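You operate a simulated robot arm through the tools that you are given. There is no shell and no other tool. Be economical: measure what you need, move in short steps, check, and stop when the job is done.

Carry out the task below with a simulated robot arm. There is one attempt and no reset: what you move stays moved.

TASK
Put things in order on the end worktop. At the end: the blue salt pack stands where the yellow cloth stood; the scone from the end worktop stands where the croquette stood; the yellow cloth stands where the red apple stood; the red apple from the end worktop stands on top of the wooden board with black feet; the croquette from the end worktop stands where the blue salt pack stood; whatever was shut is shut again. Leave all else as you found it, and nothing knocked over.

The check looks at the end state, three seconds after you hand in, the way a careful person would. Anything else that was tipped, shoved, dropped, spilled or broken makes it a failure. Flat cloth is picked up by pressing the open fingertips on it (5 to 10 N) and closing them slowly along it; thin cloth reads only 2 to 8 mm in the jaws.

THE ROBOT
A 6-joint arm with a two-finger parallel gripper, fixed in place. Base frame: the origin is at the foot of the arm, x ahead of it, y to its left, z up; the work surface is at about z = 900. Units: mm, degrees, N and s.
With the tool pointing down near the work surface it reaches from about 240 to 640 mm from the base axis. Its first joint turns from -66.0 to 66.0 degrees. Payload 2.7 kg.
The TCP is the grasp point between the finger pads, 23 mm short of the fingertips. In the tool frame z runs along the fingers and y along their closing line. Largest opening 94 mm; finger width 38, thickness 10; the body of the gripper, 54 by 96 mm, starts 39 mm behind the TCP.
Orientation is that of the tool frame in the base frame, as a unit quaternion [w, x, y, z]. With the fingers straight down and closing along the base's y, the tool's x points along the base's -x, its y along +y and its z along -z.

THE INTERFACE
- The arm moves only by the tool send_rows. Its argument "targets" is a list of rows, each a list of 7 numbers: the finger opening in mm, from 0 to 94, then the shift along the tool's x, y, z in mm, then the turn, a rotation vector about the tool's x, y, z in degrees. In form: [[hand, dx, dy, dz, rx, ry, rz], ...]. A call has 1 to 8 rows; each row shifts and turns the commanded pose from where the row before left it, along the tool's axes as they then stand. Rows are played at 5 a second. More than 50 mm and 8.6 degrees between two rows, or a gripper value outside its range, and nothing of the call is played. A pose out of reach is approached as far as the arm can. The call stops where the force on the tool passes 40 N (or 10 N more than at its start, if that is more) or the arm is blocked; 0.2 s more then pass. The fingers move at their own pace (about 45 mm/s each) and stop on an object; they squeeze with about 44 N. The grip force told is the motor's: it shows also when the fingers shut on nothing. Time passes only in rows, and 0.2 s behind the last, so rows that do not move let the fingers close. It gives the time, the measured TCP pose, the force on the tool (base axes), the opening and the grip force at its end, in the units of the frame above (readings bear some noise).
- Cameras (640 x 400 px; columns grow to the right, rows downward): "scene" is fixed at [90.3, -449.8, 1398.2]; the picture's right is [0.58, -0.82, 0.00], its down [-0.50, -0.36, -0.79] and it looks along [0.64, 0.45, -0.62] (base axes); focal length 270 px, centre (320, 200). "wrist" rides on the gripper at [-39, 0, -44] in the tool frame; the picture's right is [0.00, -1.00, 0.00], its down [0.97, 0.00, -0.24] and it looks along [0.24, 0.00, 0.97] (tool axes); focal length 218 px, centre (320, 200).
- snapshot(camera): a new picture of that camera. It takes no simulated time.
- probe_pixels(camera, pixels): for up to 12 pixels [column, row] of the newest picture of that camera ("zoom" is the newest enlarged one), the place [x, y, z] in the base frame of the surface seen there, good to about 3 mm. It takes no simulated time.
- close_up(camera, box): a new picture of the part [left, top, right, bottom] of that camera's present view, enlarged. It takes no simulated time.
- hand_in(): hands the job in; it is judged then, once.

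Keep the steps short. Do not move on a guess: measure, check each grasp and each placing, and mend mistakes. In all there are 80 turns and 34 pictures (those below and enlarged ones count). Leave the gripper open and the arm clear of the work at the hand-in unless told otherwise, and finish with a single line.

The tools are called after "Request:" as name(argument=value, ...) on one line, values as JSON. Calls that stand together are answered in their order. send_rows: Moves the arm, as the interface text tells. Its arguments: {"type":"object","properties":{"targets":{"type":"array"}},"required":["targets"]} The other tools are called the same way: snapshot (camera) takes a picture; probe_pixels (camera, pixels) gives the place of the surface under pixels of a picture; close_up (camera, box) takes an enlarged picture of a part of a camera's view; hand_in () hands the job in.

At the start:

```text
t: 0.0
eef_pos: [424.3, 9.2, 1217.1]
orientation: [0.0, 0.0, 1.0, 0.0]
ft_force: [0.0, 0.0, 0.0]
opening: 94.0
gripper_force: 0.1
```

scene: 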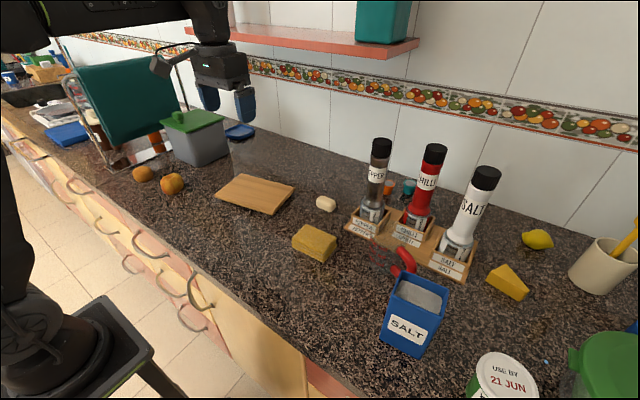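
wrist: 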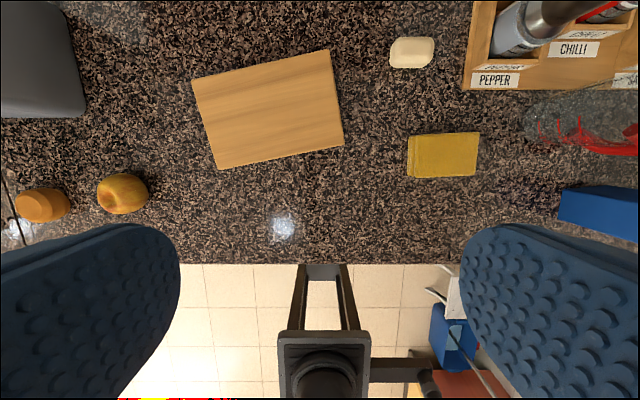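

I'll look closely at the left and right parts of the worktop first.

Request:
close_up(camera="scene", box=[60, 60, 300, 220])

Request:
close_up(camera="scene", box=[280, 140, 640, 400])

```text
2.50 times, centred on (180, 140) of scene
```

zoom: 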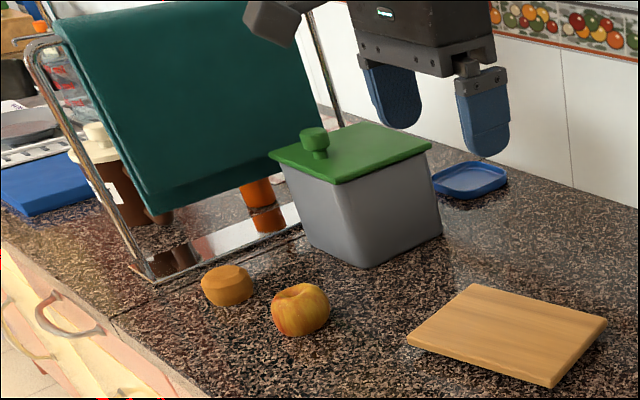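

```text
1.54 times, centred on (460, 270) of scene
```

zoom: 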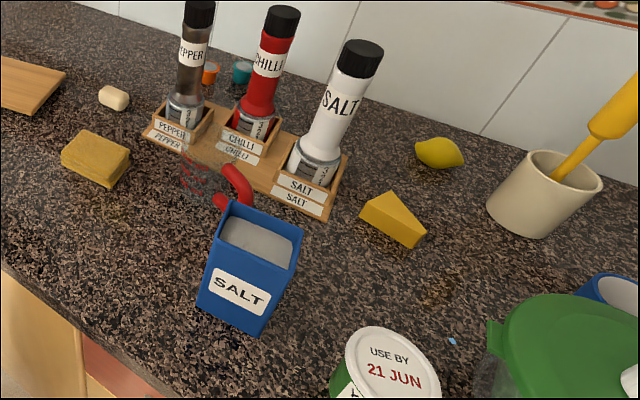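

Next, close views from the wrist camera of the orange-brown things, the pale thing, the yellow block and the board.

Request:
close_up(camera="wrist", box=[0, 100, 240, 250])

Request:
close_up(camera="scene", box=[200, 160, 360, 260])

```text
2.67 times, centred on (120, 175) of wrist
```

zoom: 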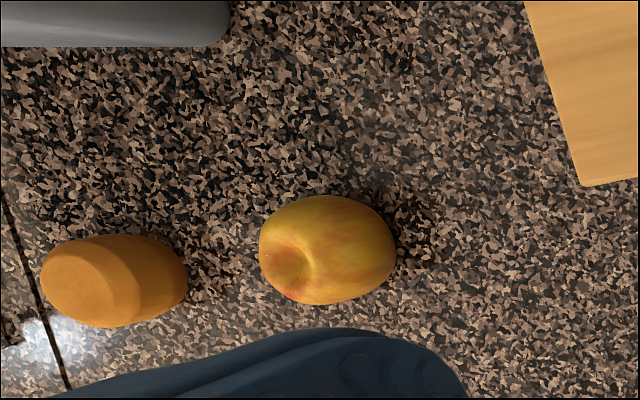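

```text
4.00 times, centred on (280, 210) of scene
```

zoom: 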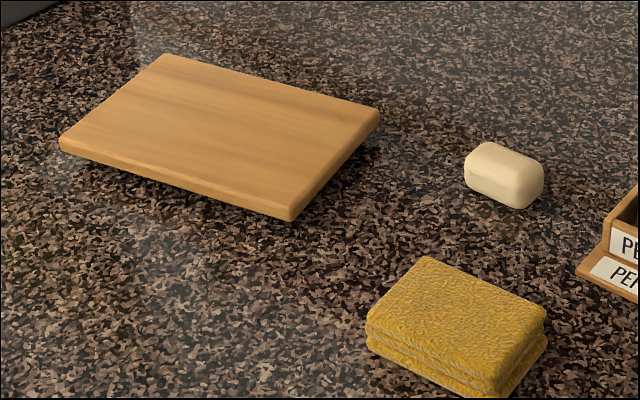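

I'll measure the main objects in the scene view before moving.

Request:
probe_pixels(camera="scene", pixels=[[143, 172], [172, 180], [255, 193], [326, 202], [316, 238], [416, 290], [510, 280], [538, 239], [388, 187], [190, 120], [405, 345], [240, 131]])

Request:
probe_pixels(camera="wrist", pixels=[[195, 82], [330, 50], [344, 145], [217, 168], [408, 135], [477, 132], [475, 175], [410, 178], [120, 190], [42, 203], [410, 50], [600, 215]])

```text
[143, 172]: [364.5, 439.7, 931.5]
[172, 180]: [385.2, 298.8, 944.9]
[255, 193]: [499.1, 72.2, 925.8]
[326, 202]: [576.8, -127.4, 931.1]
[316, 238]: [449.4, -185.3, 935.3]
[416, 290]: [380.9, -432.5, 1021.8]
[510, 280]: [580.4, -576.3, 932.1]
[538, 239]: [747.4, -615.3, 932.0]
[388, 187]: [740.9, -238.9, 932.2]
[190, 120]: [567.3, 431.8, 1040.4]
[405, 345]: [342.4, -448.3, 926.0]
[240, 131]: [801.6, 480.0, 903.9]
```

```text
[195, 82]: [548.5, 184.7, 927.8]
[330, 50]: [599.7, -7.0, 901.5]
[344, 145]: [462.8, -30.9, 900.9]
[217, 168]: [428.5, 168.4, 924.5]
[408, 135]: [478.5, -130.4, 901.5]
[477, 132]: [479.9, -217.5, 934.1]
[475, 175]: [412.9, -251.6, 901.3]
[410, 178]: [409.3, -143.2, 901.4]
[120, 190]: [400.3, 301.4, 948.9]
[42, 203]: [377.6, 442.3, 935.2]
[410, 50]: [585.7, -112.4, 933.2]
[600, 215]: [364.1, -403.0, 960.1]
```

The cloth is a folded stack; I don't yet know which thing is the croquette and which the scone. I'll move the arm right at its present height to look at the right end.

Request:
send_rows(targets=[[94, 0, -48, 0, 0, 0, 0], [94, 0, -48, 0, 0, 0, 0], [94, 0, -48, 0, 0, 0, 0], [94, 0, -48, 0, 0, 0, 0], [94, 0, -48, 0, 0, 0, 0], [94, 0, -48, 0, 0, 0, 0], [94, 0, -48, 0, 0, 0, 0], [94, 0, 0, 0, 0, 0, 0]])

Request:
snapshot(camera="wrist")

```text
t: 1.8
eef_pos: [424.0, -325.3, 1218.2]
orientation: [0.0, 0.0, 1.0, 0.0]
ft_force: [0.8, -0.1, -0.5]
opening: 94.1
gripper_force: 0.1
```

```text
27 pictures are left
```

wrist: 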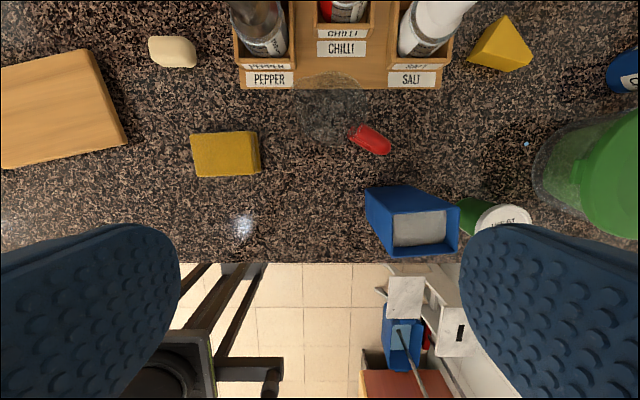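

I'll zoom in on the glassy thing and red piece, and on the pale thing.

Request:
close_up(camera="wrist", box=[280, 60, 480, 185])

Request:
close_up(camera="wrist", box=[120, 20, 280, 120])

Request:
probe_pixels(camera="wrist", pixels=[[370, 138], [335, 110], [335, 80], [335, 140], [395, 218], [445, 212], [445, 245], [398, 245], [368, 190], [368, 215], [410, 187], [172, 52]])

```text
3.20 times, centred on (380, 122) of wrist
```

zoom: 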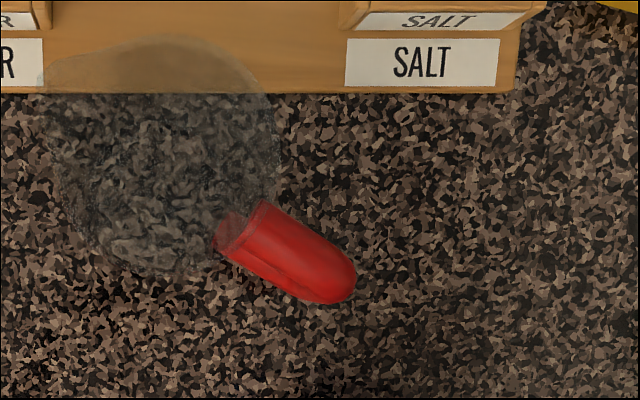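

```text
4.00 times, centred on (200, 70) of wrist
```

zoom: 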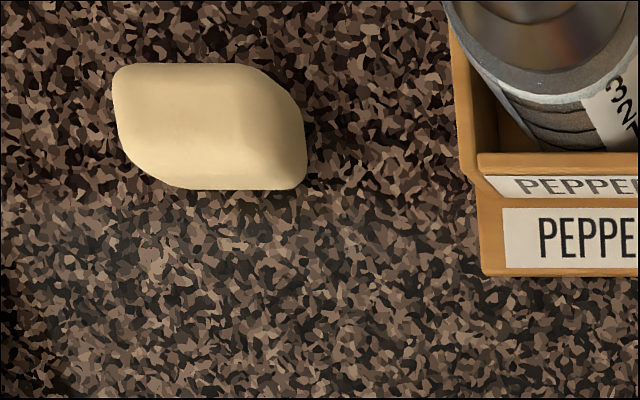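

```text
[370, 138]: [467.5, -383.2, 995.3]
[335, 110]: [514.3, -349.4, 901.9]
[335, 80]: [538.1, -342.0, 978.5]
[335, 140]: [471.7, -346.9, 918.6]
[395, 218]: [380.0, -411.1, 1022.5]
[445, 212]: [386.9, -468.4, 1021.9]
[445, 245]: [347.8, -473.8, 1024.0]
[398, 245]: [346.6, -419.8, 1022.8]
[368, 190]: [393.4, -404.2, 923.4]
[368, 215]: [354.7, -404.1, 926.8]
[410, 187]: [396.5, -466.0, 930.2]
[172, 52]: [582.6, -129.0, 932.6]
```

There is a clear glass mug with a red handle near (505,-347). Next I'll look at the left end from above.

Request:
send_rows(targets=[[94, 0, 49, 0, 0, 0, 0], [94, 0, 49, 0, 0, 0, 0], [94, 0, 49, 0, 0, 0, 0], [94, 0, 49, 0, 0, 0, 0], [94, 0, 49, 0, 0, 0, 0], [94, 0, 49, 0, 0, 0, 0], [94, 0, 49, 0, 0, 0, 0], [94, 0, 49, 0, 0, 0, 0]])

Request:
send_rows(targets=[[94, 0, 49, 0, 0, 0, 0], [94, 0, 49, 0, 0, 0, 0], [94, 0, 49, 0, 0, 0, 0], [94, 0, 49, 0, 0, 0, 0], [94, 0, 0, 0, 0, 0, 0]])

Request:
snapshot(camera="wrist")

```text
t: 3.6
eef_pos: [424.9, 67.3, 1219.4]
orientation: [0.0, 0.0, 1.0, 0.0]
ft_force: [-0.2, -0.4, 0.4]
opening: 94.1
gripper_force: 0.1
```

```text
t: 4.8
eef_pos: [425.5, 264.1, 1218.3]
orientation: [0.0, 0.001, 1.0, 0.0]
ft_force: [0.3, 0.3, 0.9]
opening: 94.0
gripper_force: 0.0
```

```text
24 pictures are left
```

wrist: 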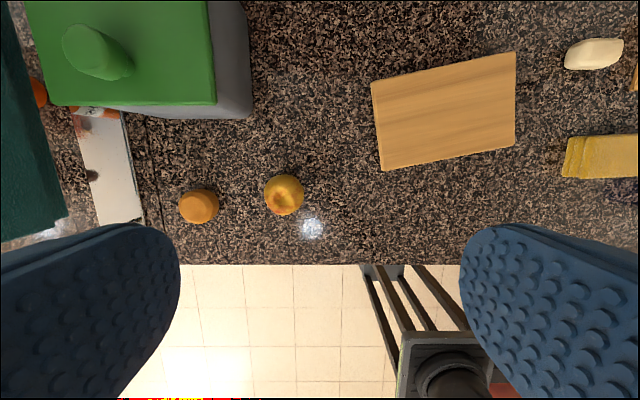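

I'll zoom in on the round brown thing and move to look at it closely.

Request:
close_up(camera="wrist", box=[150, 160, 320, 240])

Request:
close_up(camera="scene", box=[125, 155, 195, 200])

Request:
close_up(camera="scene", box=[300, 185, 350, 220])

```text
3.76 times, centred on (235, 200) of wrist
```

zoom: 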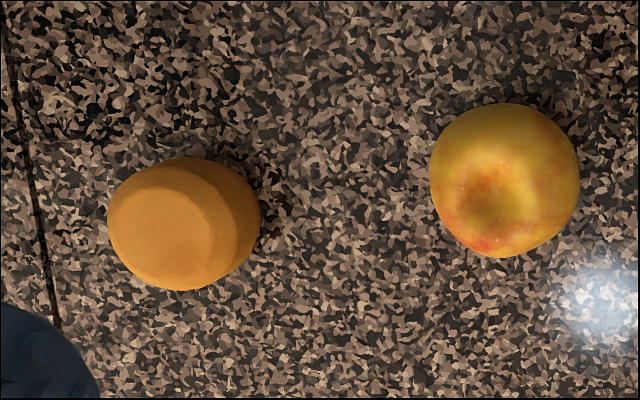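

```text
8.89 times, centred on (160, 178) of scene
```

zoom: 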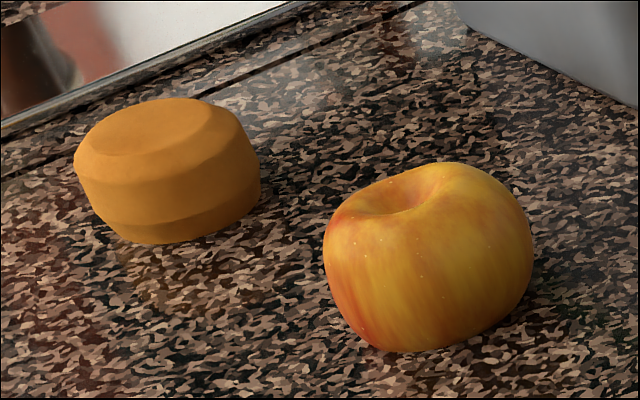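

```text
11.43 times, centred on (325, 202) of scene
```

zoom: 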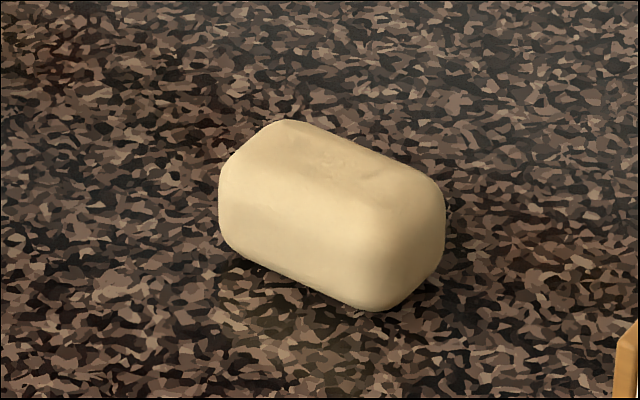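

The closest look still needs to tell croquette from scone. First I'll probe the apple and the brown thing in the current wrist view for exact centres.

Request:
snapshot(camera="wrist")

Request:
probe_pixels(camera="wrist", pixels=[[284, 195], [284, 178], [284, 211], [268, 195], [300, 195], [198, 206], [182, 206], [214, 206], [198, 191], [198, 220], [90, 40], [195, 205]])

```text
20 pictures are left
```

wrist: 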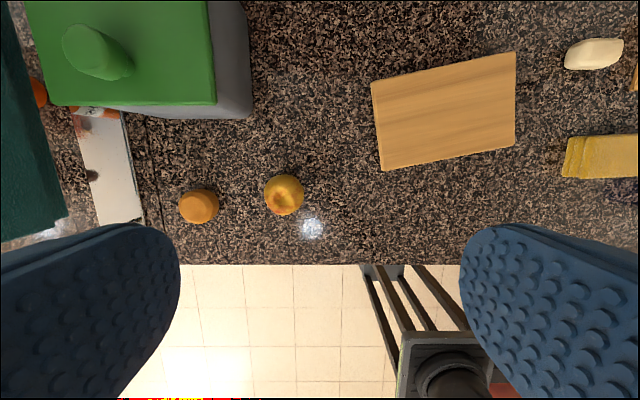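

```text
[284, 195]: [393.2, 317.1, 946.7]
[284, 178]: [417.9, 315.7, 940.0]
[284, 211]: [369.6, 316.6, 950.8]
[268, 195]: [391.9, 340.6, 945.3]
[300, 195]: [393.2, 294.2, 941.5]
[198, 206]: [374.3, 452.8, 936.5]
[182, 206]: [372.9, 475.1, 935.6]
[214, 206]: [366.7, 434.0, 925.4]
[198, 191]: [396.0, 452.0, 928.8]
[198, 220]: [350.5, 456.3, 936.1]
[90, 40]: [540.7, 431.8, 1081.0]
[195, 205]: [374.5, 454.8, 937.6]
```

Apple centre is about (395,317), top z ≈ 951; brown piece about (374,452), top z ≈ 937. I'll probe the rack's edge and board, and move above the apple.

Request:
probe_pixels(camera="wrist", pixels=[[60, 215], [30, 120], [20, 225], [140, 222], [446, 112], [373, 84], [513, 54], [513, 143], [383, 168], [215, 103], [250, 116], [590, 54]])

Request:
send_rows(targets=[[94, 15, 26, 40, 0, 0, 0], [94, 15, 27, 40, 0, 0, 0], [94, 0, 0, 40, 0, 0, 0], [94, 0, 0, 40, 0, 0, 0], [94, 0, 0, 30, 0, 0, 0], [94, 0, 0, 0, 0, 0, 0]])

Request:
snapshot(camera="wrist")

```text
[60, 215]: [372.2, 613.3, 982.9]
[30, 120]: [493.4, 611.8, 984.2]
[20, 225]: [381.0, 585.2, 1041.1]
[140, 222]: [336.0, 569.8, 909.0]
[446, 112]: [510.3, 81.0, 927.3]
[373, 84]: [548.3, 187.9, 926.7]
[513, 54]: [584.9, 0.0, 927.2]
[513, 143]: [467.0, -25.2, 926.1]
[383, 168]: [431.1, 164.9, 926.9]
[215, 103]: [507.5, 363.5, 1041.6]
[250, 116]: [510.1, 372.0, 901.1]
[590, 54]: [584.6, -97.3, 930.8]
```

```text
refused: row 2 steps farther than a row can; nothing moved
```

```text
19 pictures are left
```

wrist: 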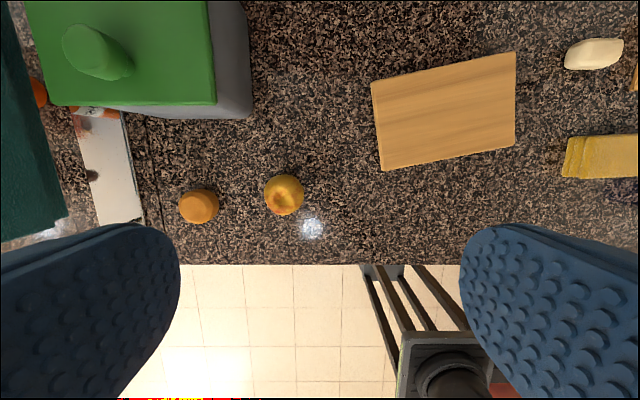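

The first diagonal step was too long, so nothing moved. I'll send it again with shorter steps and go straight down to about z 1020 over the apple.

Request:
send_rows(targets=[[94, 15, 26, 30, 0, 0, 0], [94, 15.5, 27, 30, 0, 0, 0], [94, 0, 0, 45, 0, 0, 0], [94, 0, 0, 45, 0, 0, 0], [94, 0, 0, 45, 0, 0, 0], [94, 0, 0, 0, 0, 0, 0]])

Request:
snapshot(camera="wrist")

```text
t: 6.2
eef_pos: [394.7, 311.9, 1023.5]
orientation: [0.0, 0.0, 1.0, 0.0]
ft_force: [-0.5, -0.1, -0.2]
opening: 93.9
gripper_force: 0.2
```

```text
18 pictures are left
```

wrist: 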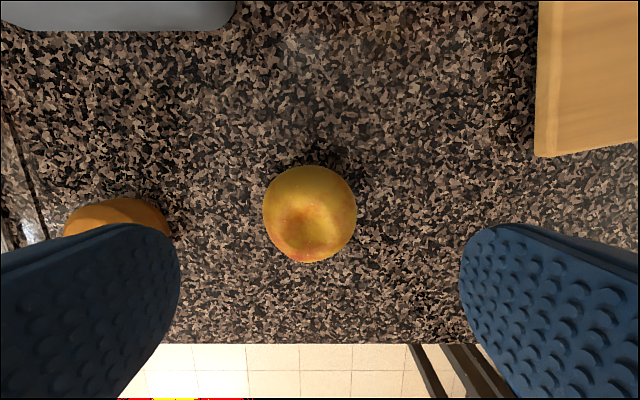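

The apple sits at px (310,213), about 5 mm left of the tool centre. I'll correct 5 mm, go down to z ≈ 928 and close.

Request:
send_rows(targets=[[94, 2, 5, 35, 0, 0, 0], [94, 0, 0, 35, 0, 0, 0], [94, 0, 0, 25, 0, 0, 0], [94, 0, 0, 0, 0, 0, 0], [55, 0, 0, 0, 0, 0, 0], [50, 0, 0, 0, 0, 0, 0], [50, 0, 0, 0, 0, 0, 0], [50, 0, 0, 0, 0, 0, 0]])

```text
t: 8.0
eef_pos: [391.5, 320.2, 926.5]
orientation: [0.001, 0.0, 1.0, 0.001]
ft_force: [-0.3, 0.5, 0.8]
opening: 64.5
gripper_force: 44.0
```

Apple held (64.5 mm, 44 N). I'll lift it 75 mm and carry it toward the board centre (508,82).

Request:
send_rows(targets=[[50, 0, 0, -38, 0, 0, 0], [50, 0, 0, -37, 0, 0, 0], [50, -19, -40, 0, 0, 0, 0], [50, -19, -40, 0, 0, 0, 0], [50, -19, -40, 0, 0, 0, 0], [50, -19, -39, 0, 0, 0, 0], [50, -19, -39, 0, 0, 0, 0], [50, -19, -39, 0, 0, 0, 0]])

Request:
send_rows(targets=[[50, 0, 0, 0, 0, 0, 0], [50, 0, 0, 25, 0, 0, 0], [50, 0, 0, 15, 0, 0, 0], [50, 0, 0, 3, 0, 0, 0], [50, 0, 0, 2, 0, 0, 0], [50, 0, 0, 1, 0, 0, 0], [50, 0, 0, 0, 0, 0, 0]])

Request:
snapshot(camera="scene")

```text
t: 9.8
eef_pos: [505.0, 80.4, 1000.6]
orientation: [0.0, -0.001, 1.0, 0.0]
ft_force: [0.3, -1.1, -1.0]
opening: 64.5
gripper_force: 43.1
```

```text
t: 11.4
eef_pos: [505.0, 80.6, 956.7]
orientation: [0.0, -0.001, 1.0, 0.001]
ft_force: [-0.5, 0.0, -1.9]
opening: 64.4
gripper_force: 44.2
```

```text
17 pictures are left
```

scene: 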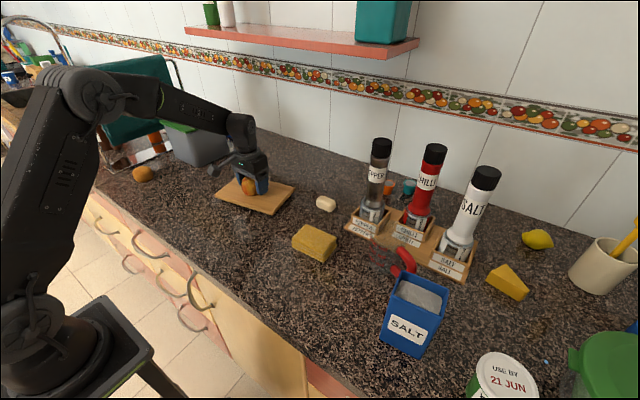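

The apple is over the board centre, not clearly touching. I'll lower 2 mm more and check the force.

Request:
send_rows(targets=[[50, 0, 0, 1, 0, 0, 0], [50, 0, 0, 1, 0, 0, 0], [50, 0, 0, 0, 0, 0, 0]])

```text
t: 12.2
eef_pos: [505.2, 81.4, 954.5]
orientation: [0.0, 0.0, 1.0, 0.0]
ft_force: [0.3, -0.9, -1.8]
opening: 64.3
gripper_force: 44.2
```

Still no push up; one more millimetre at a time, then open slowly.

Request:
send_rows(targets=[[50, 0, 0, 1, 0, 0, 0], [50, 0, 0, 0, 0, 0, 0]])

```text
t: 12.8
eef_pos: [504.6, 81.6, 953.7]
orientation: [-0.001, 0.0, 1.0, 0.001]
ft_force: [-0.8, 0.0, 1.7]
opening: 64.5
gripper_force: 44.0
```

Now it pushes up (+1.7 N): contact. I open slowly, then rise.

Request:
send_rows(targets=[[68, 0, 0, 0, 0, 0, 0], [76, 0, 0, 0, 0, 0, 0], [94, 0, 0, 0, 0, 0, 0], [94, 0, 0, 0, 0, 0, 0], [94, 0, 0, -20, 0, 0, 0], [94, 0, 0, -40, 0, 0, 0], [94, 0, 0, -40, 0, 0, 0], [94, 0, 0, 0, 0, 0, 0]])

Request:
snapshot(camera="wrist")

```text
t: 14.6
eef_pos: [506.3, 79.9, 1054.0]
orientation: [0.0, -0.001, 1.0, 0.0]
ft_force: [0.2, -0.7, -0.4]
opening: 94.3
gripper_force: 0.1
```

```text
16 pictures are left
```

wrist: 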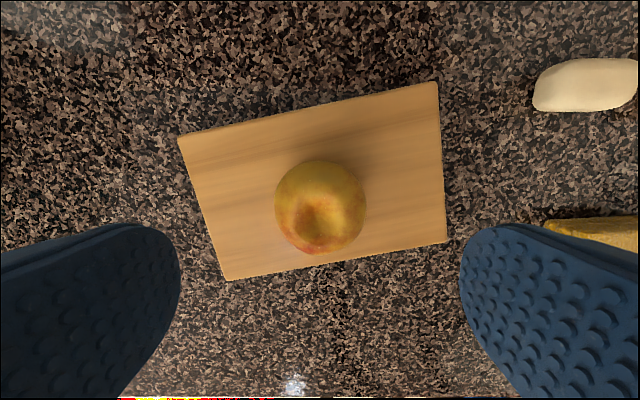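

Apple stands on the board. Next I go over the yellow cloth, about (452,-188), at this height.

Request:
send_rows(targets=[[94, 8, -45, 0, 0, 0, 0], [94, 8, -45, 0, 0, 0, 0], [94, 8, -45, 0, 0, 0, 0], [94, 8, -45, 0, 0, 0, 0], [94, 9, -45, 0, 0, 0, 0], [94, 9, -45, 0, 0, 0, 0], [94, 4, 0, 0, 0, 0, 0], [94, 0, 0, 0, 0, 0, 0]])

Request:
snapshot(camera="wrist")

```text
t: 16.4
eef_pos: [452.6, -188.9, 1052.7]
orientation: [0.0, 0.0, 1.0, 0.0]
ft_force: [-0.5, 0.1, 0.2]
opening: 93.9
gripper_force: 0.1
```

```text
15 pictures are left
```

wrist: 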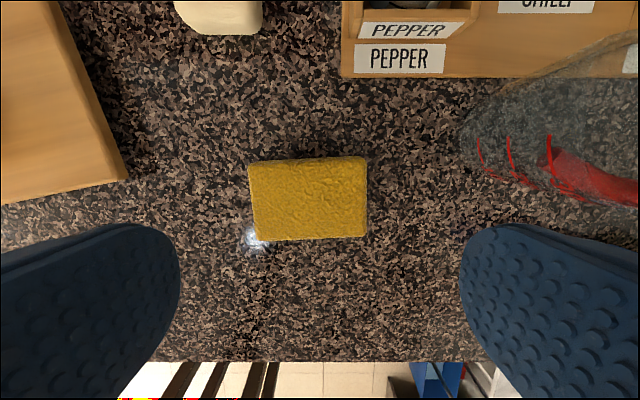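

The cloth fills px (249..367, 157..241). I'll probe its corners and the mug.

Request:
probe_pixels(camera="wrist", pixels=[[252, 165], [363, 161], [363, 232], [260, 236], [308, 198], [308, 162], [308, 234], [254, 198], [362, 198], [255, 240], [600, 180], [220, 28]])

```text
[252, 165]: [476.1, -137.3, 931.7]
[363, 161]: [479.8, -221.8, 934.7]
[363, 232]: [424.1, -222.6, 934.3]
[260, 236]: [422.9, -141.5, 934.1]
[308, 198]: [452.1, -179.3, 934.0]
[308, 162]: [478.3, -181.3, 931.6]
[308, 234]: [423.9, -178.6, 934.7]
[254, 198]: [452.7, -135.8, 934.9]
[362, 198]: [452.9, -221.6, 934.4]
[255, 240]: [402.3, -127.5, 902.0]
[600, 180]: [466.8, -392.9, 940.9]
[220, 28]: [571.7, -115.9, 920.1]
```

Cloth centre (451,-180), 62 mm along x, 92 mm along y, top 934. I'll centre and turn the tool 90° so that it closes along x.

Request:
send_rows(targets=[[94, 0.8, 8, 0, 0, 0, 0], [94, 0, 0, 0, 0, 0, -8], [94, 0, 0, 0, 0, 0, -8], [94, 0, 0, 0, 0, 0, -8], [94, 0, 0, 0, 0, 0, -8], [94, 0, 0, 0, 0, 0, -8], [94, 0, 0, 0, 0, 0, -8], [94, 0, 0, 0, 0, 0, -8]])

Request:
send_rows(targets=[[94, 0, 0, 0, 0, 0, -8], [94, 0, 0, 0, 0, 0, -8], [94, 0, 0, 0, 0, 0, -8], [94, 0, 0, 0, 0, 0, -8], [94, 0, 0, 0, 0, 0, -2], [94, 0, 0, 0, 0, 0, 0]])

```text
t: 18.2
eef_pos: [451.2, -180.1, 1054.1]
orientation: [0.0, -0.471, 0.882, 0.0]
ft_force: [0.4, -0.9, -0.3]
opening: 93.9
gripper_force: 0.1
```

```text
t: 19.6
eef_pos: [451.4, -179.3, 1054.5]
orientation: [0.001, 0.708, -0.706, 0.0]
ft_force: [-0.4, -1.2, 1.5]
opening: 94.1
gripper_force: 0.2
```

Now tool x = base −y, tool y = base −x. I go down 127 mm over the cloth.

Request:
send_rows(targets=[[94, 0, 0, 45, 0, 0, 0], [94, 0, 0, 45, 0, 0, 0], [94, 0, 0, 27, 0, 0, 0], [94, 0, 0, 10, 0, 0, 0], [94, 0, 0, 0, 0, 0, 0]])

Request:
send_rows(targets=[[70, 0, 0, 0, 0, 0, 0], [60, 0, 0, 0, 0, 0, 0], [50, 0, 0, 0, 0, 0, 0], [45, 0, 0, 0, 0, 0, 0], [45, 0, 0, 0, 0, 0, 0]])

```text
t: 20.8
eef_pos: [452.0, -180.6, 926.3]
orientation: [0.0, 0.707, -0.707, -0.001]
ft_force: [0.5, 0.9, 1.0]
opening: 94.1
gripper_force: 0.1
```

```text
t: 22.0
eef_pos: [450.7, -180.4, 926.9]
orientation: [0.0, -0.707, 0.707, 0.0]
ft_force: [-0.1, -0.2, 0.6]
opening: 63.5
gripper_force: 43.9
```

Cloth held at 63.5 mm. I lift it 110 mm and check in the scene picture.

Request:
send_rows(targets=[[45, 0, 0, -20, 0, 0, 0], [45, 0, 0, -45, 0, 0, 0], [45, 0, 0, -45, 0, 0, 0], [45, 0, 0, 0, 0, 0, 0]])

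Request:
send_rows(targets=[[45, -48, 6, 0, 0, 0, 0], [45, -48, 6, 0, 0, 0, 0], [45, -48, 6, 0, 0, 0, 0], [45, -48, 6, 0, 0, 0, 0], [45, -48, 6, 0, 0, 0, 0], [45, 0, 0, 0, 0, 0, 0]])

Request:
send_rows(targets=[[45, -48, 6, 0, 0, 0, 0], [45, -48, 6, 0, 0, 0, 0], [45, -48, 6, 0, 0, 0, 0], [45, -48, 6, 0, 0, 0, 0], [45, -48, 4, 0, 0, 0, 0], [45, -18, 0, 0, 0, 0, 0], [45, 0, 0, 0, 0, 0, 0]])

Request:
snapshot(camera="scene")

```text
t: 23.0
eef_pos: [451.3, -180.8, 1036.1]
orientation: [0.0, 0.707, -0.707, 0.0]
ft_force: [0.0, 0.3, -0.5]
opening: 63.4
gripper_force: 44.4
```

```text
t: 24.4
eef_pos: [420.3, 63.0, 1036.8]
orientation: [-0.001, -0.707, 0.708, 0.0]
ft_force: [0.2, -0.6, -0.9]
opening: 63.0
gripper_force: 44.3
```

```text
t: 26.0
eef_pos: [393.9, 320.0, 1035.8]
orientation: [0.0, -0.707, 0.707, 0.0]
ft_force: [0.4, -0.7, -0.9]
opening: 63.0
gripper_force: 43.8
```

```text
14 pictures are left
```

scene: 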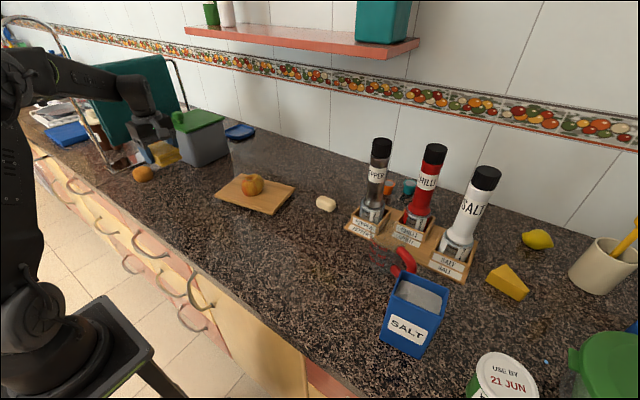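

Cloth is over the apple's old place with the brown piece clear. I lower 106 mm, then by single millimetres.

Request:
send_rows(targets=[[45, 0, 0, 45, 0, 0, 0], [45, 0, 0, 40, 0, 0, 0], [45, 0, 0, 21, 0, 0, 0], [45, 0, 0, 1, 0, 0, 0], [45, 0, 0, 1, 0, 0, 0], [45, 0, 0, 1, 0, 0, 0], [45, 0, 0, 0, 0, 0, 0]])

```text
t: 27.6
eef_pos: [392.7, 318.7, 929.0]
orientation: [0.0, 0.707, -0.707, 0.0]
ft_force: [-0.1, -0.4, 0.5]
opening: 63.1
gripper_force: 44.2
```

Request:
send_rows(targets=[[45, 0, 0, 1, 0, 0, 0], [45, 0, 0, 0, 0, 0, 0]])

```text
t: 28.2
eef_pos: [393.5, 317.3, 927.5]
orientation: [-0.001, -0.707, 0.707, 0.001]
ft_force: [0.1, 0.4, -1.0]
opening: 62.9
gripper_force: 43.8
```

Request:
send_rows(targets=[[45, 0, 0, 0.7, 0, 0, 0], [45, 0, 0, 0, 0, 0, 0], [66, 0, 0, 0, 0, 0, 0], [75, 0, 0, 0, 0, 0, 0], [94, 0, 0, 0, 0, 0, 0], [94, 0, 0, 0, 0, 0, 0], [94, 0, 0, -40, 0, 0, 0], [94, 0, 0, -45, 0, 0, 0]])

Request:
send_rows(targets=[[94, 0, 0, -25, 0, 0, 0], [94, 0, 0, 0, 0, 0, 0]])

Request:
snapshot(camera="wrist")

```text
t: 30.0
eef_pos: [390.4, 317.4, 1013.4]
orientation: [0.001, -0.706, 0.708, 0.0]
ft_force: [0.0, 0.1, 0.0]
opening: 94.1
gripper_force: 0.1
```

```text
t: 30.6
eef_pos: [390.6, 316.9, 1037.9]
orientation: [-0.001, -0.707, 0.707, -0.001]
ft_force: [-0.1, -0.2, -1.2]
opening: 94.2
gripper_force: 0.1
```

```text
13 pictures are left
```

wrist: 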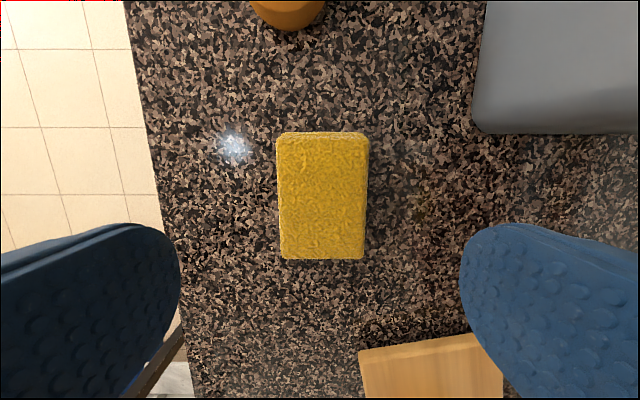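

The cloth stands well. Now I move 80 mm toward the brown piece to identify it up close.

Request:
send_rows(targets=[[94, -45, 0, 0, 0, 0, 0], [94, -45, 0, 0, 0, 0, 0], [94, 0, 0, 0, 0, 0, 0]])

Request:
close_up(camera="wrist", box=[200, 60, 400, 185])

```text
t: 31.4
eef_pos: [392.0, 405.8, 1036.4]
orientation: [-0.001, -0.707, 0.707, 0.0]
ft_force: [-0.3, -0.5, 0.4]
opening: 93.7
gripper_force: 0.1
```

```text
3.20 times, centred on (300, 122) of wrist
```

zoom: 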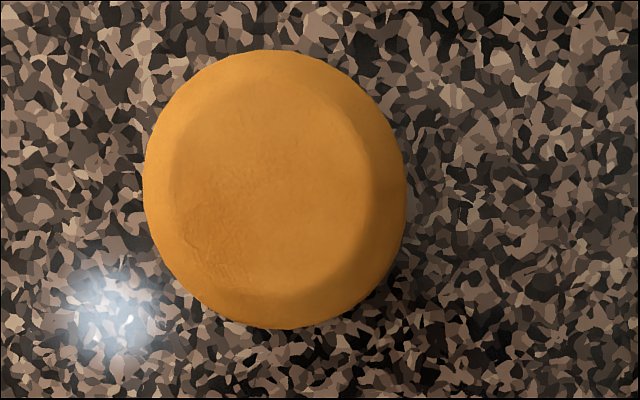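

It's a round golden puck with a browned top: scone-like. I'll decide after a close look at the pale one. Salt pack is next: rise 100 mm and travel right.

Request:
send_rows(targets=[[94, 0, 0, -50, 0, 0, 0], [94, 0, 0, -50, 0, 0, 0], [94, 48, 0, 0, 0, 0, 0], [94, 48, 0, 0, 0, 0, 0], [94, 48, 0, 0, 0, 0, 0], [94, 48, 0, 0, 0, 0, 0], [94, 48, 0, 0, 0, 0, 0], [94, 48, 0, 0, 0, 0, 0]])

Request:
send_rows(targets=[[94, 48, 0, 0, 0, 0, 0], [94, 48, 0, 0, 0, 0, 0], [94, 48, 0, 0, 0, 0, 0], [94, 48, 0, 0, 0, 0, 0], [94, 48, 0, 0, 0, 0, 0], [94, 48, 0, 0, 0, 0, 0], [94, 48, 0, 0, 0, 0, 0], [94, 0, 0, 0, 0, 0, 0]])

Request:
send_rows(targets=[[94, 48, 4, 0, 0, 0, 0], [94, 48, 6, 0, 0, 0, 0], [94, 48, 6, 0, 0, 0, 0], [94, 48, 6, 0, 0, 0, 0], [94, 0, 0, 0, 0, 0, 0]])

Request:
snapshot(camera="wrist")

```text
t: 33.2
eef_pos: [390.9, 121.5, 1135.4]
orientation: [0.0, -0.707, 0.707, 0.0]
ft_force: [-0.4, -0.3, -0.5]
opening: 93.8
gripper_force: 0.0
```

```text
t: 35.0
eef_pos: [392.8, -218.9, 1134.9]
orientation: [0.001, 0.708, -0.706, 0.0]
ft_force: [-1.1, -0.2, -0.5]
opening: 94.1
gripper_force: 0.1
```

```text
t: 36.2
eef_pos: [369.6, -410.8, 1133.4]
orientation: [0.0, -0.707, 0.708, 0.0]
ft_force: [0.0, 1.1, 0.5]
opening: 94.1
gripper_force: 0.1
```

```text
11 pictures are left
```

wrist: 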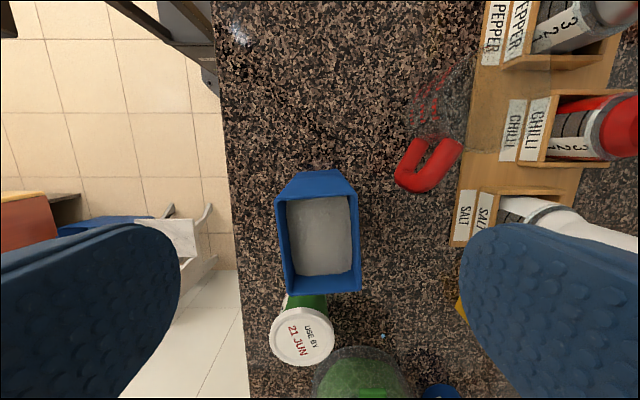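

The pack is seen from above; image up is +y and right is +x. I'll probe its rim and bottom, the jar lid and the mug handle.

Request:
probe_pixels(camera="wrist", pixels=[[279, 199], [354, 194], [358, 287], [287, 288], [318, 245], [300, 174], [340, 174], [303, 335], [310, 302], [425, 175], [281, 240], [358, 240]])

```text
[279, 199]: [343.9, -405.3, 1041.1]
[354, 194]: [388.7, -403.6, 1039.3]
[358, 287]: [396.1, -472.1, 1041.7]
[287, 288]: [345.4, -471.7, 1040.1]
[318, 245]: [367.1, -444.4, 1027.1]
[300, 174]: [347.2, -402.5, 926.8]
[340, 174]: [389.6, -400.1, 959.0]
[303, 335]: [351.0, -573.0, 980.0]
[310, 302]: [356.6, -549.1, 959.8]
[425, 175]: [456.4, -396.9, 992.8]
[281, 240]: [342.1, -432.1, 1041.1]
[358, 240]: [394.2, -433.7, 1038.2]
```

Rim is at z 1041, centre (369,-437), about 50 mm wide in x. TCP must stay above about 1007 so the gripper body clears it. I centre and go down to 1011.

Request:
send_rows(targets=[[84, 29, 2, 0, 0, 0, 0], [84, 0, 0, 40, 0, 0, 0], [84, 0, 0, 40, 0, 0, 0], [84, 0, 0, 30, 0, 0, 0], [84, 0, 0, 14, 0, 0, 0], [84, 0, 0, 0, 0, 0, 0]])

Request:
send_rows(targets=[[64, 0, 0, 0, 0, 0, 0], [54, 0, 0, 0, 0, 0, 0], [40, 0, 0, 0, 0, 0, 0], [40, 0, 0, 0, 0, 0, 0], [40, 0, 0, 0, 0, 0, 0]])

```text
t: 37.6
eef_pos: [370.2, -438.2, 1009.8]
orientation: [0.0, -0.707, 0.707, 0.001]
ft_force: [-0.9, 0.2, -0.6]
opening: 83.9
gripper_force: 0.0
```

```text
t: 38.8
eef_pos: [370.1, -438.7, 1009.1]
orientation: [0.0, 0.707, -0.707, 0.0]
ft_force: [-0.8, -1.0, 0.4]
opening: 55.0
gripper_force: 44.3
```

Pack held at 55 mm. I lift it 130 mm straight up so it clears the mug.

Request:
send_rows(targets=[[40, 0, 0, -15, 0, 0, 0], [40, 0, 0, -30, 0, 0, 0], [40, 0, 0, -40, 0, 0, 0], [40, 0, 0, -45, 0, 0, 0], [40, 0, 0, 0, 0, 0, 0]])

Request:
snapshot(camera="scene")

```text
t: 40.0
eef_pos: [370.2, -435.9, 1140.7]
orientation: [0.0, 0.708, -0.707, -0.001]
ft_force: [0.4, -0.4, -3.6]
opening: 54.5
gripper_force: 44.4
```

```text
10 pictures are left
```

scene: 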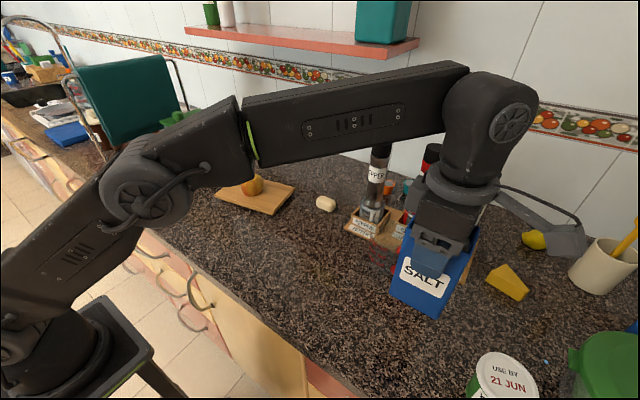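

The pack hangs upright. I carry it to the cloth's old place (451,-180).

Request:
send_rows(targets=[[40, -32.1, -10.25, 0, 0, 0, 0], [40, -32.1, -10.25, 0, 0, 0, 0], [40, -32.1, -10.25, 0, 0, 0, 0], [40, -32.1, -10.25, 0, 0, 0, 0], [40, -32.1, -10.25, 0, 0, 0, 0], [40, -32.1, -10.25, 0, 0, 0, 0], [40, -32.1, -10.25, 0, 0, 0, 0], [40, -32.1, -10.25, 0, 0, 0, 0]])

Request:
send_rows(targets=[[40, 0, 0, 0, 0, 0, 0], [40, 0, 0, 40, 0, 0, 0], [40, 0, 0, 40, 0, 0, 0], [40, 0, 0, 30, 0, 0, 0], [40, 0, 0, 14, 0, 0, 0], [40, 0, 0, 4, 0, 0, 0], [40, 0, 0, 0, 0, 0, 0]])

```text
t: 41.8
eef_pos: [450.1, -179.7, 1142.3]
orientation: [0.0, -0.706, 0.708, 0.0]
ft_force: [0.3, 0.2, -3.5]
opening: 55.1
gripper_force: 43.8
```

```text
t: 43.4
eef_pos: [451.5, -179.9, 1014.4]
orientation: [0.0, 0.707, -0.707, 0.0]
ft_force: [-0.1, 0.4, -3.2]
opening: 54.8
gripper_force: 44.6
```

Still about 2 mm up (−3.2 N is its weight). I lower by millimetres.

Request:
send_rows(targets=[[40, 0, 0, 1, 0, 0, 0], [40, 0, 0, 1, 0, 0, 0], [40, 0, 0, 0, 0, 0, 0]])

```text
t: 44.2
eef_pos: [449.4, -181.6, 1012.6]
orientation: [0.0, -0.707, 0.707, 0.001]
ft_force: [-0.3, 0.5, -2.8]
opening: 54.8
gripper_force: 43.9
```

Request:
send_rows(targets=[[40, 0, 0, 0.7, 0, 0, 0], [40, 0, 0, 0, 0, 0, 0]])

```text
t: 44.8
eef_pos: [450.1, -181.3, 1012.0]
orientation: [0.0, -0.707, 0.707, 0.0]
ft_force: [0.6, 0.7, -2.6]
opening: 54.6
gripper_force: 44.2
```

Request:
send_rows(targets=[[40, 0, 0, 0.8, 0, 0, 0], [40, 0, 0, 0, 0, 0, 0]])

```text
t: 45.4
eef_pos: [449.1, -181.1, 1010.3]
orientation: [0.0, -0.707, 0.708, 0.0]
ft_force: [-0.4, 0.0, -3.0]
opening: 54.9
gripper_force: 44.0
```

Request:
send_rows(targets=[[40, 0, 0, 1, 0, 0, 0], [40, 0, 0, 0, 0, 0, 0]])

```text
t: 46.0
eef_pos: [449.9, -180.8, 1009.5]
orientation: [0.0, -0.707, 0.707, 0.0]
ft_force: [-0.5, -0.1, -2.8]
opening: 54.9
gripper_force: 43.9
```

Request:
send_rows(targets=[[40, 0, 0, 1, 0, 0, 0], [40, 0, 0, 0, 0, 0, 0]])

Request:
close_up(camera="scene", box=[250, 150, 410, 250])

```text
t: 46.6
eef_pos: [450.1, -180.5, 1009.2]
orientation: [0.0, 0.707, -0.707, 0.001]
ft_force: [-0.6, 0.0, 5.2]
opening: 54.8
gripper_force: 43.8
```

```text
4.00 times, centred on (330, 200) of scene
```

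zoom: 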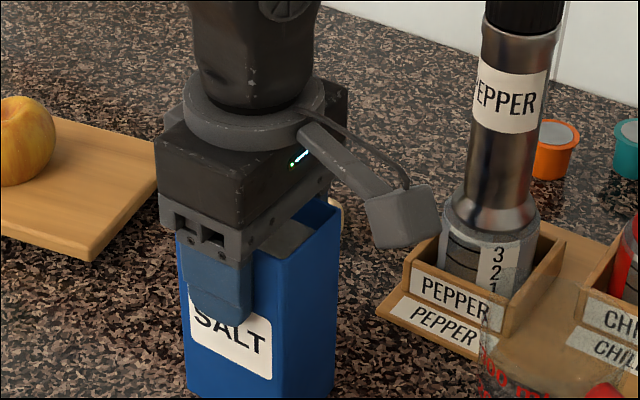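

Contact (+5.2 N). I open slowly and rise straight up.

Request:
send_rows(targets=[[58, 0, 0, 0, 0, 0, 0], [66, 0, 0, 0, 0, 0, 0], [84, 0, 0, 0, 0, 0, 0], [84, 0, 0, 0, 0, 0, 0], [84, 0, 0, -25, 0, 0, 0], [84, 0, 0, -45, 0, 0, 0], [84, 0, 0, -45, 0, 0, 0], [84, 0, 0, -13, 0, 0, 0]])

```text
t: 48.4
eef_pos: [449.0, -180.6, 1136.9]
orientation: [0.0, -0.707, 0.707, 0.0]
ft_force: [-0.2, -0.6, 0.1]
opening: 83.9
gripper_force: 0.0
```

Pack released. Next I check where the gripper's side bracket was (probing the last zoom picture) because it must not hit the pepper grinder, plus the rack's edge.

Request:
probe_pixels(camera="zoom", pixels=[[385, 215], [405, 200], [430, 215], [405, 245], [350, 165], [340, 215], [490, 225], [520, 20], [415, 275], [400, 320], [260, 360], [225, 330]])

Request:
close_up(camera="wrist", box=[320, 60, 640, 260])

```text
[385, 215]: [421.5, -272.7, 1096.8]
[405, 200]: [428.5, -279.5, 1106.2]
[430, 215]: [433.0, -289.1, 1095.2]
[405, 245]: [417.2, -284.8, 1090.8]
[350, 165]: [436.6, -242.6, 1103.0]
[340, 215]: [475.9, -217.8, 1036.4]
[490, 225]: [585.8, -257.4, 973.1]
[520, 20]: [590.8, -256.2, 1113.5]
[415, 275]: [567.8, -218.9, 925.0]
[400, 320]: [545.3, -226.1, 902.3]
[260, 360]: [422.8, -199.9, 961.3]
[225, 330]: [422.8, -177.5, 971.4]
```

```text
2.00 times, centred on (480, 160) of wrist
```

zoom: 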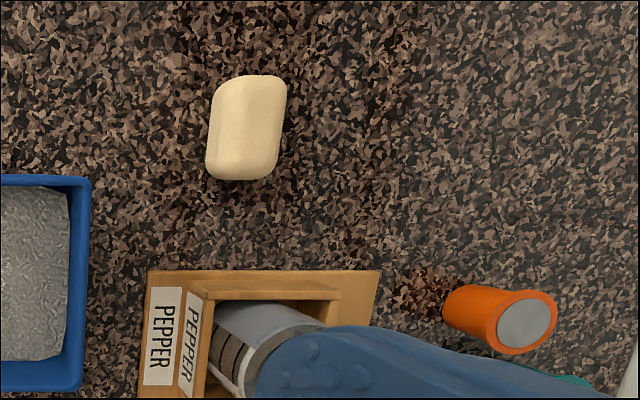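

White piece around (583,-122). The bracket rides 105 mm along tool +x and 90 mm up, so I turn the tool 180° to keep it away from the pepper grinder.

Request:
send_rows(targets=[[94, 0, 0, 0, 0, 0, 8.5], [94, 0, 0, 0, 0, 0, 8.5], [94, 0, 0, 0, 0, 0, 8.5], [94, 0, 0, 0, 0, 0, 8.5], [94, 0, 0, 0, 0, 0, 8.5], [94, 0, 0, 0, 0, 0, 8.5], [94, 0, 0, 0, 0, 0, 8.5], [94, 0, 0, 0, 0, 0, 8.5]])

Request:
send_rows(targets=[[94, 0, 0, 0, 0, 0, 8.5], [94, 0, 0, 0, 0, 0, 8.5], [94, 0, 0, 0, 0, 0, 8.5], [94, 0, 0, 0, 0, 0, 8.5], [94, 0, 0, 0, 0, 0, 8.5], [94, 0, 0, 0, 0, 0, 8.5], [94, 0, 0, 0, 0, 0, 8.5], [94, 0, 0, 0, 0, 0, 8.5]])

Request:
send_rows(targets=[[94, 0, 0, 0, 0, 0, 8.5], [94, 0, 0, 0, 0, 0, 8.5], [94, 0, 0, 0, 0, 0, 8.5], [94, 0, 0, 0, 0, 0, 8.5], [94, 0, 0, 0, 0, 0, 8.5], [94, 0, 0, 0, 0, 0, 1.5], [94, 0, 0, 0, 0, 0, 0]])

```text
t: 50.2
eef_pos: [451.1, -180.7, 1137.4]
orientation: [0.0, -0.19, 0.982, 0.0]
ft_force: [0.5, 1.4, 0.6]
opening: 94.1
gripper_force: 0.0
```

```text
t: 52.0
eef_pos: [449.0, -181.1, 1136.0]
orientation: [0.0, 0.392, 0.92, 0.0]
ft_force: [-0.1, 0.8, 0.0]
opening: 93.9
gripper_force: 0.0
```

```text
t: 53.6
eef_pos: [449.9, -179.9, 1136.7]
orientation: [0.0, 0.708, 0.706, 0.001]
ft_force: [-0.4, -0.4, 1.5]
opening: 93.9
gripper_force: 0.1
```

Tool x = +y, tool y = +x now. I move over the white piece and go down to about z 1026 for a close look.

Request:
send_rows(targets=[[94, 15, 32, 0, 0, 0, 0], [94, 15, 33, 0, 0, 0, 0], [94, 15, 33, 0, 0, 0, 0], [94, 15, 32, 0, 0, 0, 0], [94, 0, 0, 40, 0, 0, 0], [94, 0, 0, 40, 0, 0, 0], [94, 0, 0, 30, 0, 0, 0], [94, 0, 0, 0, 0, 0, 0]])

Request:
close_up(camera="wrist", box=[220, 130, 420, 255])

```text
t: 55.4
eef_pos: [576.4, -120.2, 1025.8]
orientation: [0.0, 0.708, 0.707, 0.0]
ft_force: [0.8, 0.7, 0.4]
opening: 93.9
gripper_force: 0.1
out of reach, approached as far as the arm can: row 4
```

```text
3.20 times, centred on (320, 192) of wrist
```

zoom: 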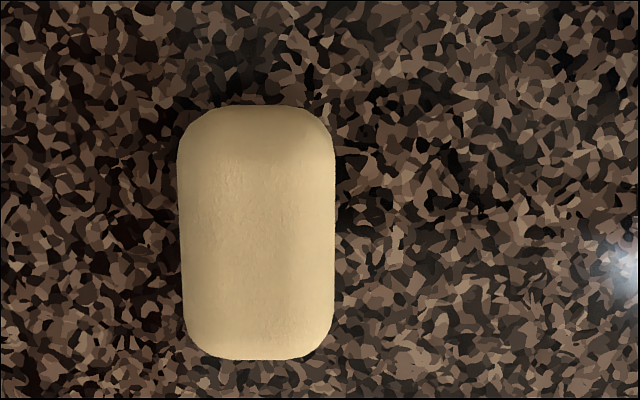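

It is an oblong, bar-shaped, croquette-like piece, and the round puck is the scone. I'll probe its outline for the grasp.

Request:
probe_pixels(camera="zoom", pixels=[[258, 233], [190, 233], [325, 233], [258, 120], [258, 345], [220, 180], [300, 300], [185, 340], [330, 130]])

```text
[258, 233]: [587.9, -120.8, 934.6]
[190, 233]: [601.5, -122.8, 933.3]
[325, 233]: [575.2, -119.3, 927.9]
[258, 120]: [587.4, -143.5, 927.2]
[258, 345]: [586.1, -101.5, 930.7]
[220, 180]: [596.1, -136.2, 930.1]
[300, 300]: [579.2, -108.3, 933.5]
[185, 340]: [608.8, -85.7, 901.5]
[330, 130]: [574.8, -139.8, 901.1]
```

Centre is (588,-122), about 32 × 52 mm, top 935. I go down 60 mm, shift, then read the pose.

Request:
send_rows(targets=[[94, -2, 5, 30, 0, 0, 0], [94, 0, 0, 15, 0, 0, 0], [94, 0, 0, 0, 0, 0, 0]])

```text
t: 56.2
eef_pos: [581.9, -121.1, 979.2]
orientation: [0.0, 0.707, 0.707, 0.001]
ft_force: [-0.7, 0.5, -0.3]
opening: 93.8
gripper_force: 0.0
```

Reads (582,-121,979). Shift 6 mm in x and go down to z ≈ 926.

Request:
send_rows(targets=[[94, 0, 6, 25, 0, 0, 0], [94, 0, 0, 20, 0, 0, 0], [94, 0, 0, 8, 0, 0, 0], [94, 0, 0, 0, 0, 0, 0]])

```text
t: 57.2
eef_pos: [590.6, -121.5, 926.7]
orientation: [0.0, 0.707, 0.707, 0.0]
ft_force: [0.2, -0.4, -1.0]
opening: 94.3
gripper_force: 0.0
```

Centred within a couple of mm; close.

Request:
send_rows(targets=[[60, 0, -1, 0, 0, 0, 0], [48, 0, 0, 0, 0, 0, 0], [38, 0, 0, 0, 0, 0, 0], [25, 0, 0, 0, 0, 0, 0], [22, 0, 0, 0, 0, 0, 0], [22, 0, 0, 0, 0, 0, 0]])

```text
t: 58.6
eef_pos: [587.8, -121.7, 927.1]
orientation: [0.0, 0.707, 0.707, 0.0]
ft_force: [-0.7, 0.2, 0.3]
opening: 32.9
gripper_force: 44.0
```

Held at 32.9 mm. I lift it and pull back while rising.

Request:
send_rows(targets=[[22, 0, 0, -15, 0, 0, 0], [22, 0, 0, -45, 0, 0, 0], [22, 0, -15, -40, 0, 0, 0], [22, 0, -15, -40, 0, 0, 0], [22, 0, -15, -35, 0, 0, 0], [22, 0, 0, 0, 0, 0, 0]])

```text
t: 60.0
eef_pos: [541.0, -122.8, 1102.4]
orientation: [0.0, 0.708, 0.706, 0.0]
ft_force: [0.3, 0.7, -0.3]
opening: 32.7
gripper_force: 44.1
```

Now carry it to the pack's old place (369,-437).

Request:
send_rows(targets=[[22, -39.4, -21.5, 0, 0, 0, 0], [22, -39.4, -21.5, 0, 0, 0, 0], [22, -39.4, -21.5, 0, 0, 0, 0], [22, -39.4, -21.5, 0, 0, 0, 0], [22, -39.4, -21.5, 0, 0, 0, 0], [22, -39.4, -21.5, 0, 0, 0, 0], [22, -39.4, -21.5, 0, 0, 0, 0], [22, -39.2, -21.5, 0, 0, 0, 0]])

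Request:
send_rows(targets=[[22, 0, 0, 0, 0, 0, 0], [22, 0, 0, 45, 0, 0, 0], [22, 0, 0, 45, 0, 0, 0], [22, 0, 0, 45, 0, 0, 0], [22, 0, 0, 30, 0, 0, 0], [22, 0, 0, 6, 0, 0, 0], [22, 0, 0, 0, 0, 0, 0]])

```text
t: 61.8
eef_pos: [370.3, -436.7, 1101.1]
orientation: [0.0, 0.707, 0.708, 0.0]
ft_force: [-0.2, -0.3, -1.2]
opening: 32.9
gripper_force: 43.7
```

```text
t: 63.4
eef_pos: [370.2, -437.7, 933.6]
orientation: [0.001, 0.707, 0.708, 0.0]
ft_force: [0.5, 0.5, 0.1]
opening: 33.0
gripper_force: 43.6
```

Request:
send_rows(targets=[[22, 0, 0, 2, 0, 0, 0], [22, 0, 0, 1, 0, 0, 0], [22, 0, 0, 1, 0, 0, 0], [22, 0, 0, 0, 0, 0, 0]])

```text
t: 64.4
eef_pos: [369.7, -437.6, 927.7]
orientation: [0.0, 0.707, 0.707, 0.0]
ft_force: [0.2, -0.7, -0.7]
opening: 33.0
gripper_force: 43.8
```

Request:
send_rows(targets=[[22, 0, 0, 1, 0, 0, 0], [22, 0, 0, 0, 0, 0, 0]])

```text
t: 65.0
eef_pos: [370.5, -437.4, 926.8]
orientation: [0.0, 0.707, 0.707, 0.001]
ft_force: [0.0, 0.0, 0.6]
opening: 33.0
gripper_force: 44.1
```

Request:
send_rows(targets=[[22, 0, 0, 0.8, 0, 0, 0], [22, 0, 0, 0, 0, 0, 0]])

```text
t: 65.6
eef_pos: [370.0, -437.0, 925.5]
orientation: [0.001, 0.707, 0.707, 0.0]
ft_force: [-2.0, 1.9, 7.0]
opening: 32.8
gripper_force: 43.8
```

Contact (+7 N). I open slowly and rise.

Request:
send_rows(targets=[[37, 0, 0, 0, 0, 0, 0], [46, 0, 0, 0, 0, 0, 0], [80, 0, 0, 0, 0, 0, 0], [80, 0, 0, 0, 0, 0, 0], [80, 0, 0, -40, 0, 0, 0], [80, 0, 0, -45, 0, 0, 0], [80, 0, 0, -45, 0, 0, 0], [80, 0, 0, -45, 0, 0, 0]])

Request:
snapshot(camera="wrist")

```text
t: 67.4
eef_pos: [370.2, -435.1, 1100.3]
orientation: [0.0, 0.707, 0.708, 0.0]
ft_force: [0.8, 0.5, -0.6]
opening: 80.0
gripper_force: 0.1
```

```text
6 pictures are left
```

wrist: 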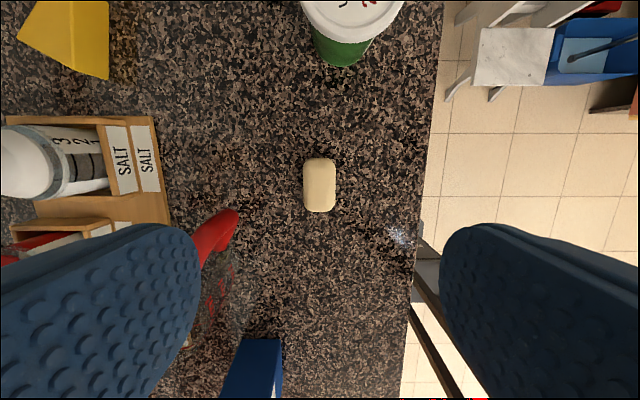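

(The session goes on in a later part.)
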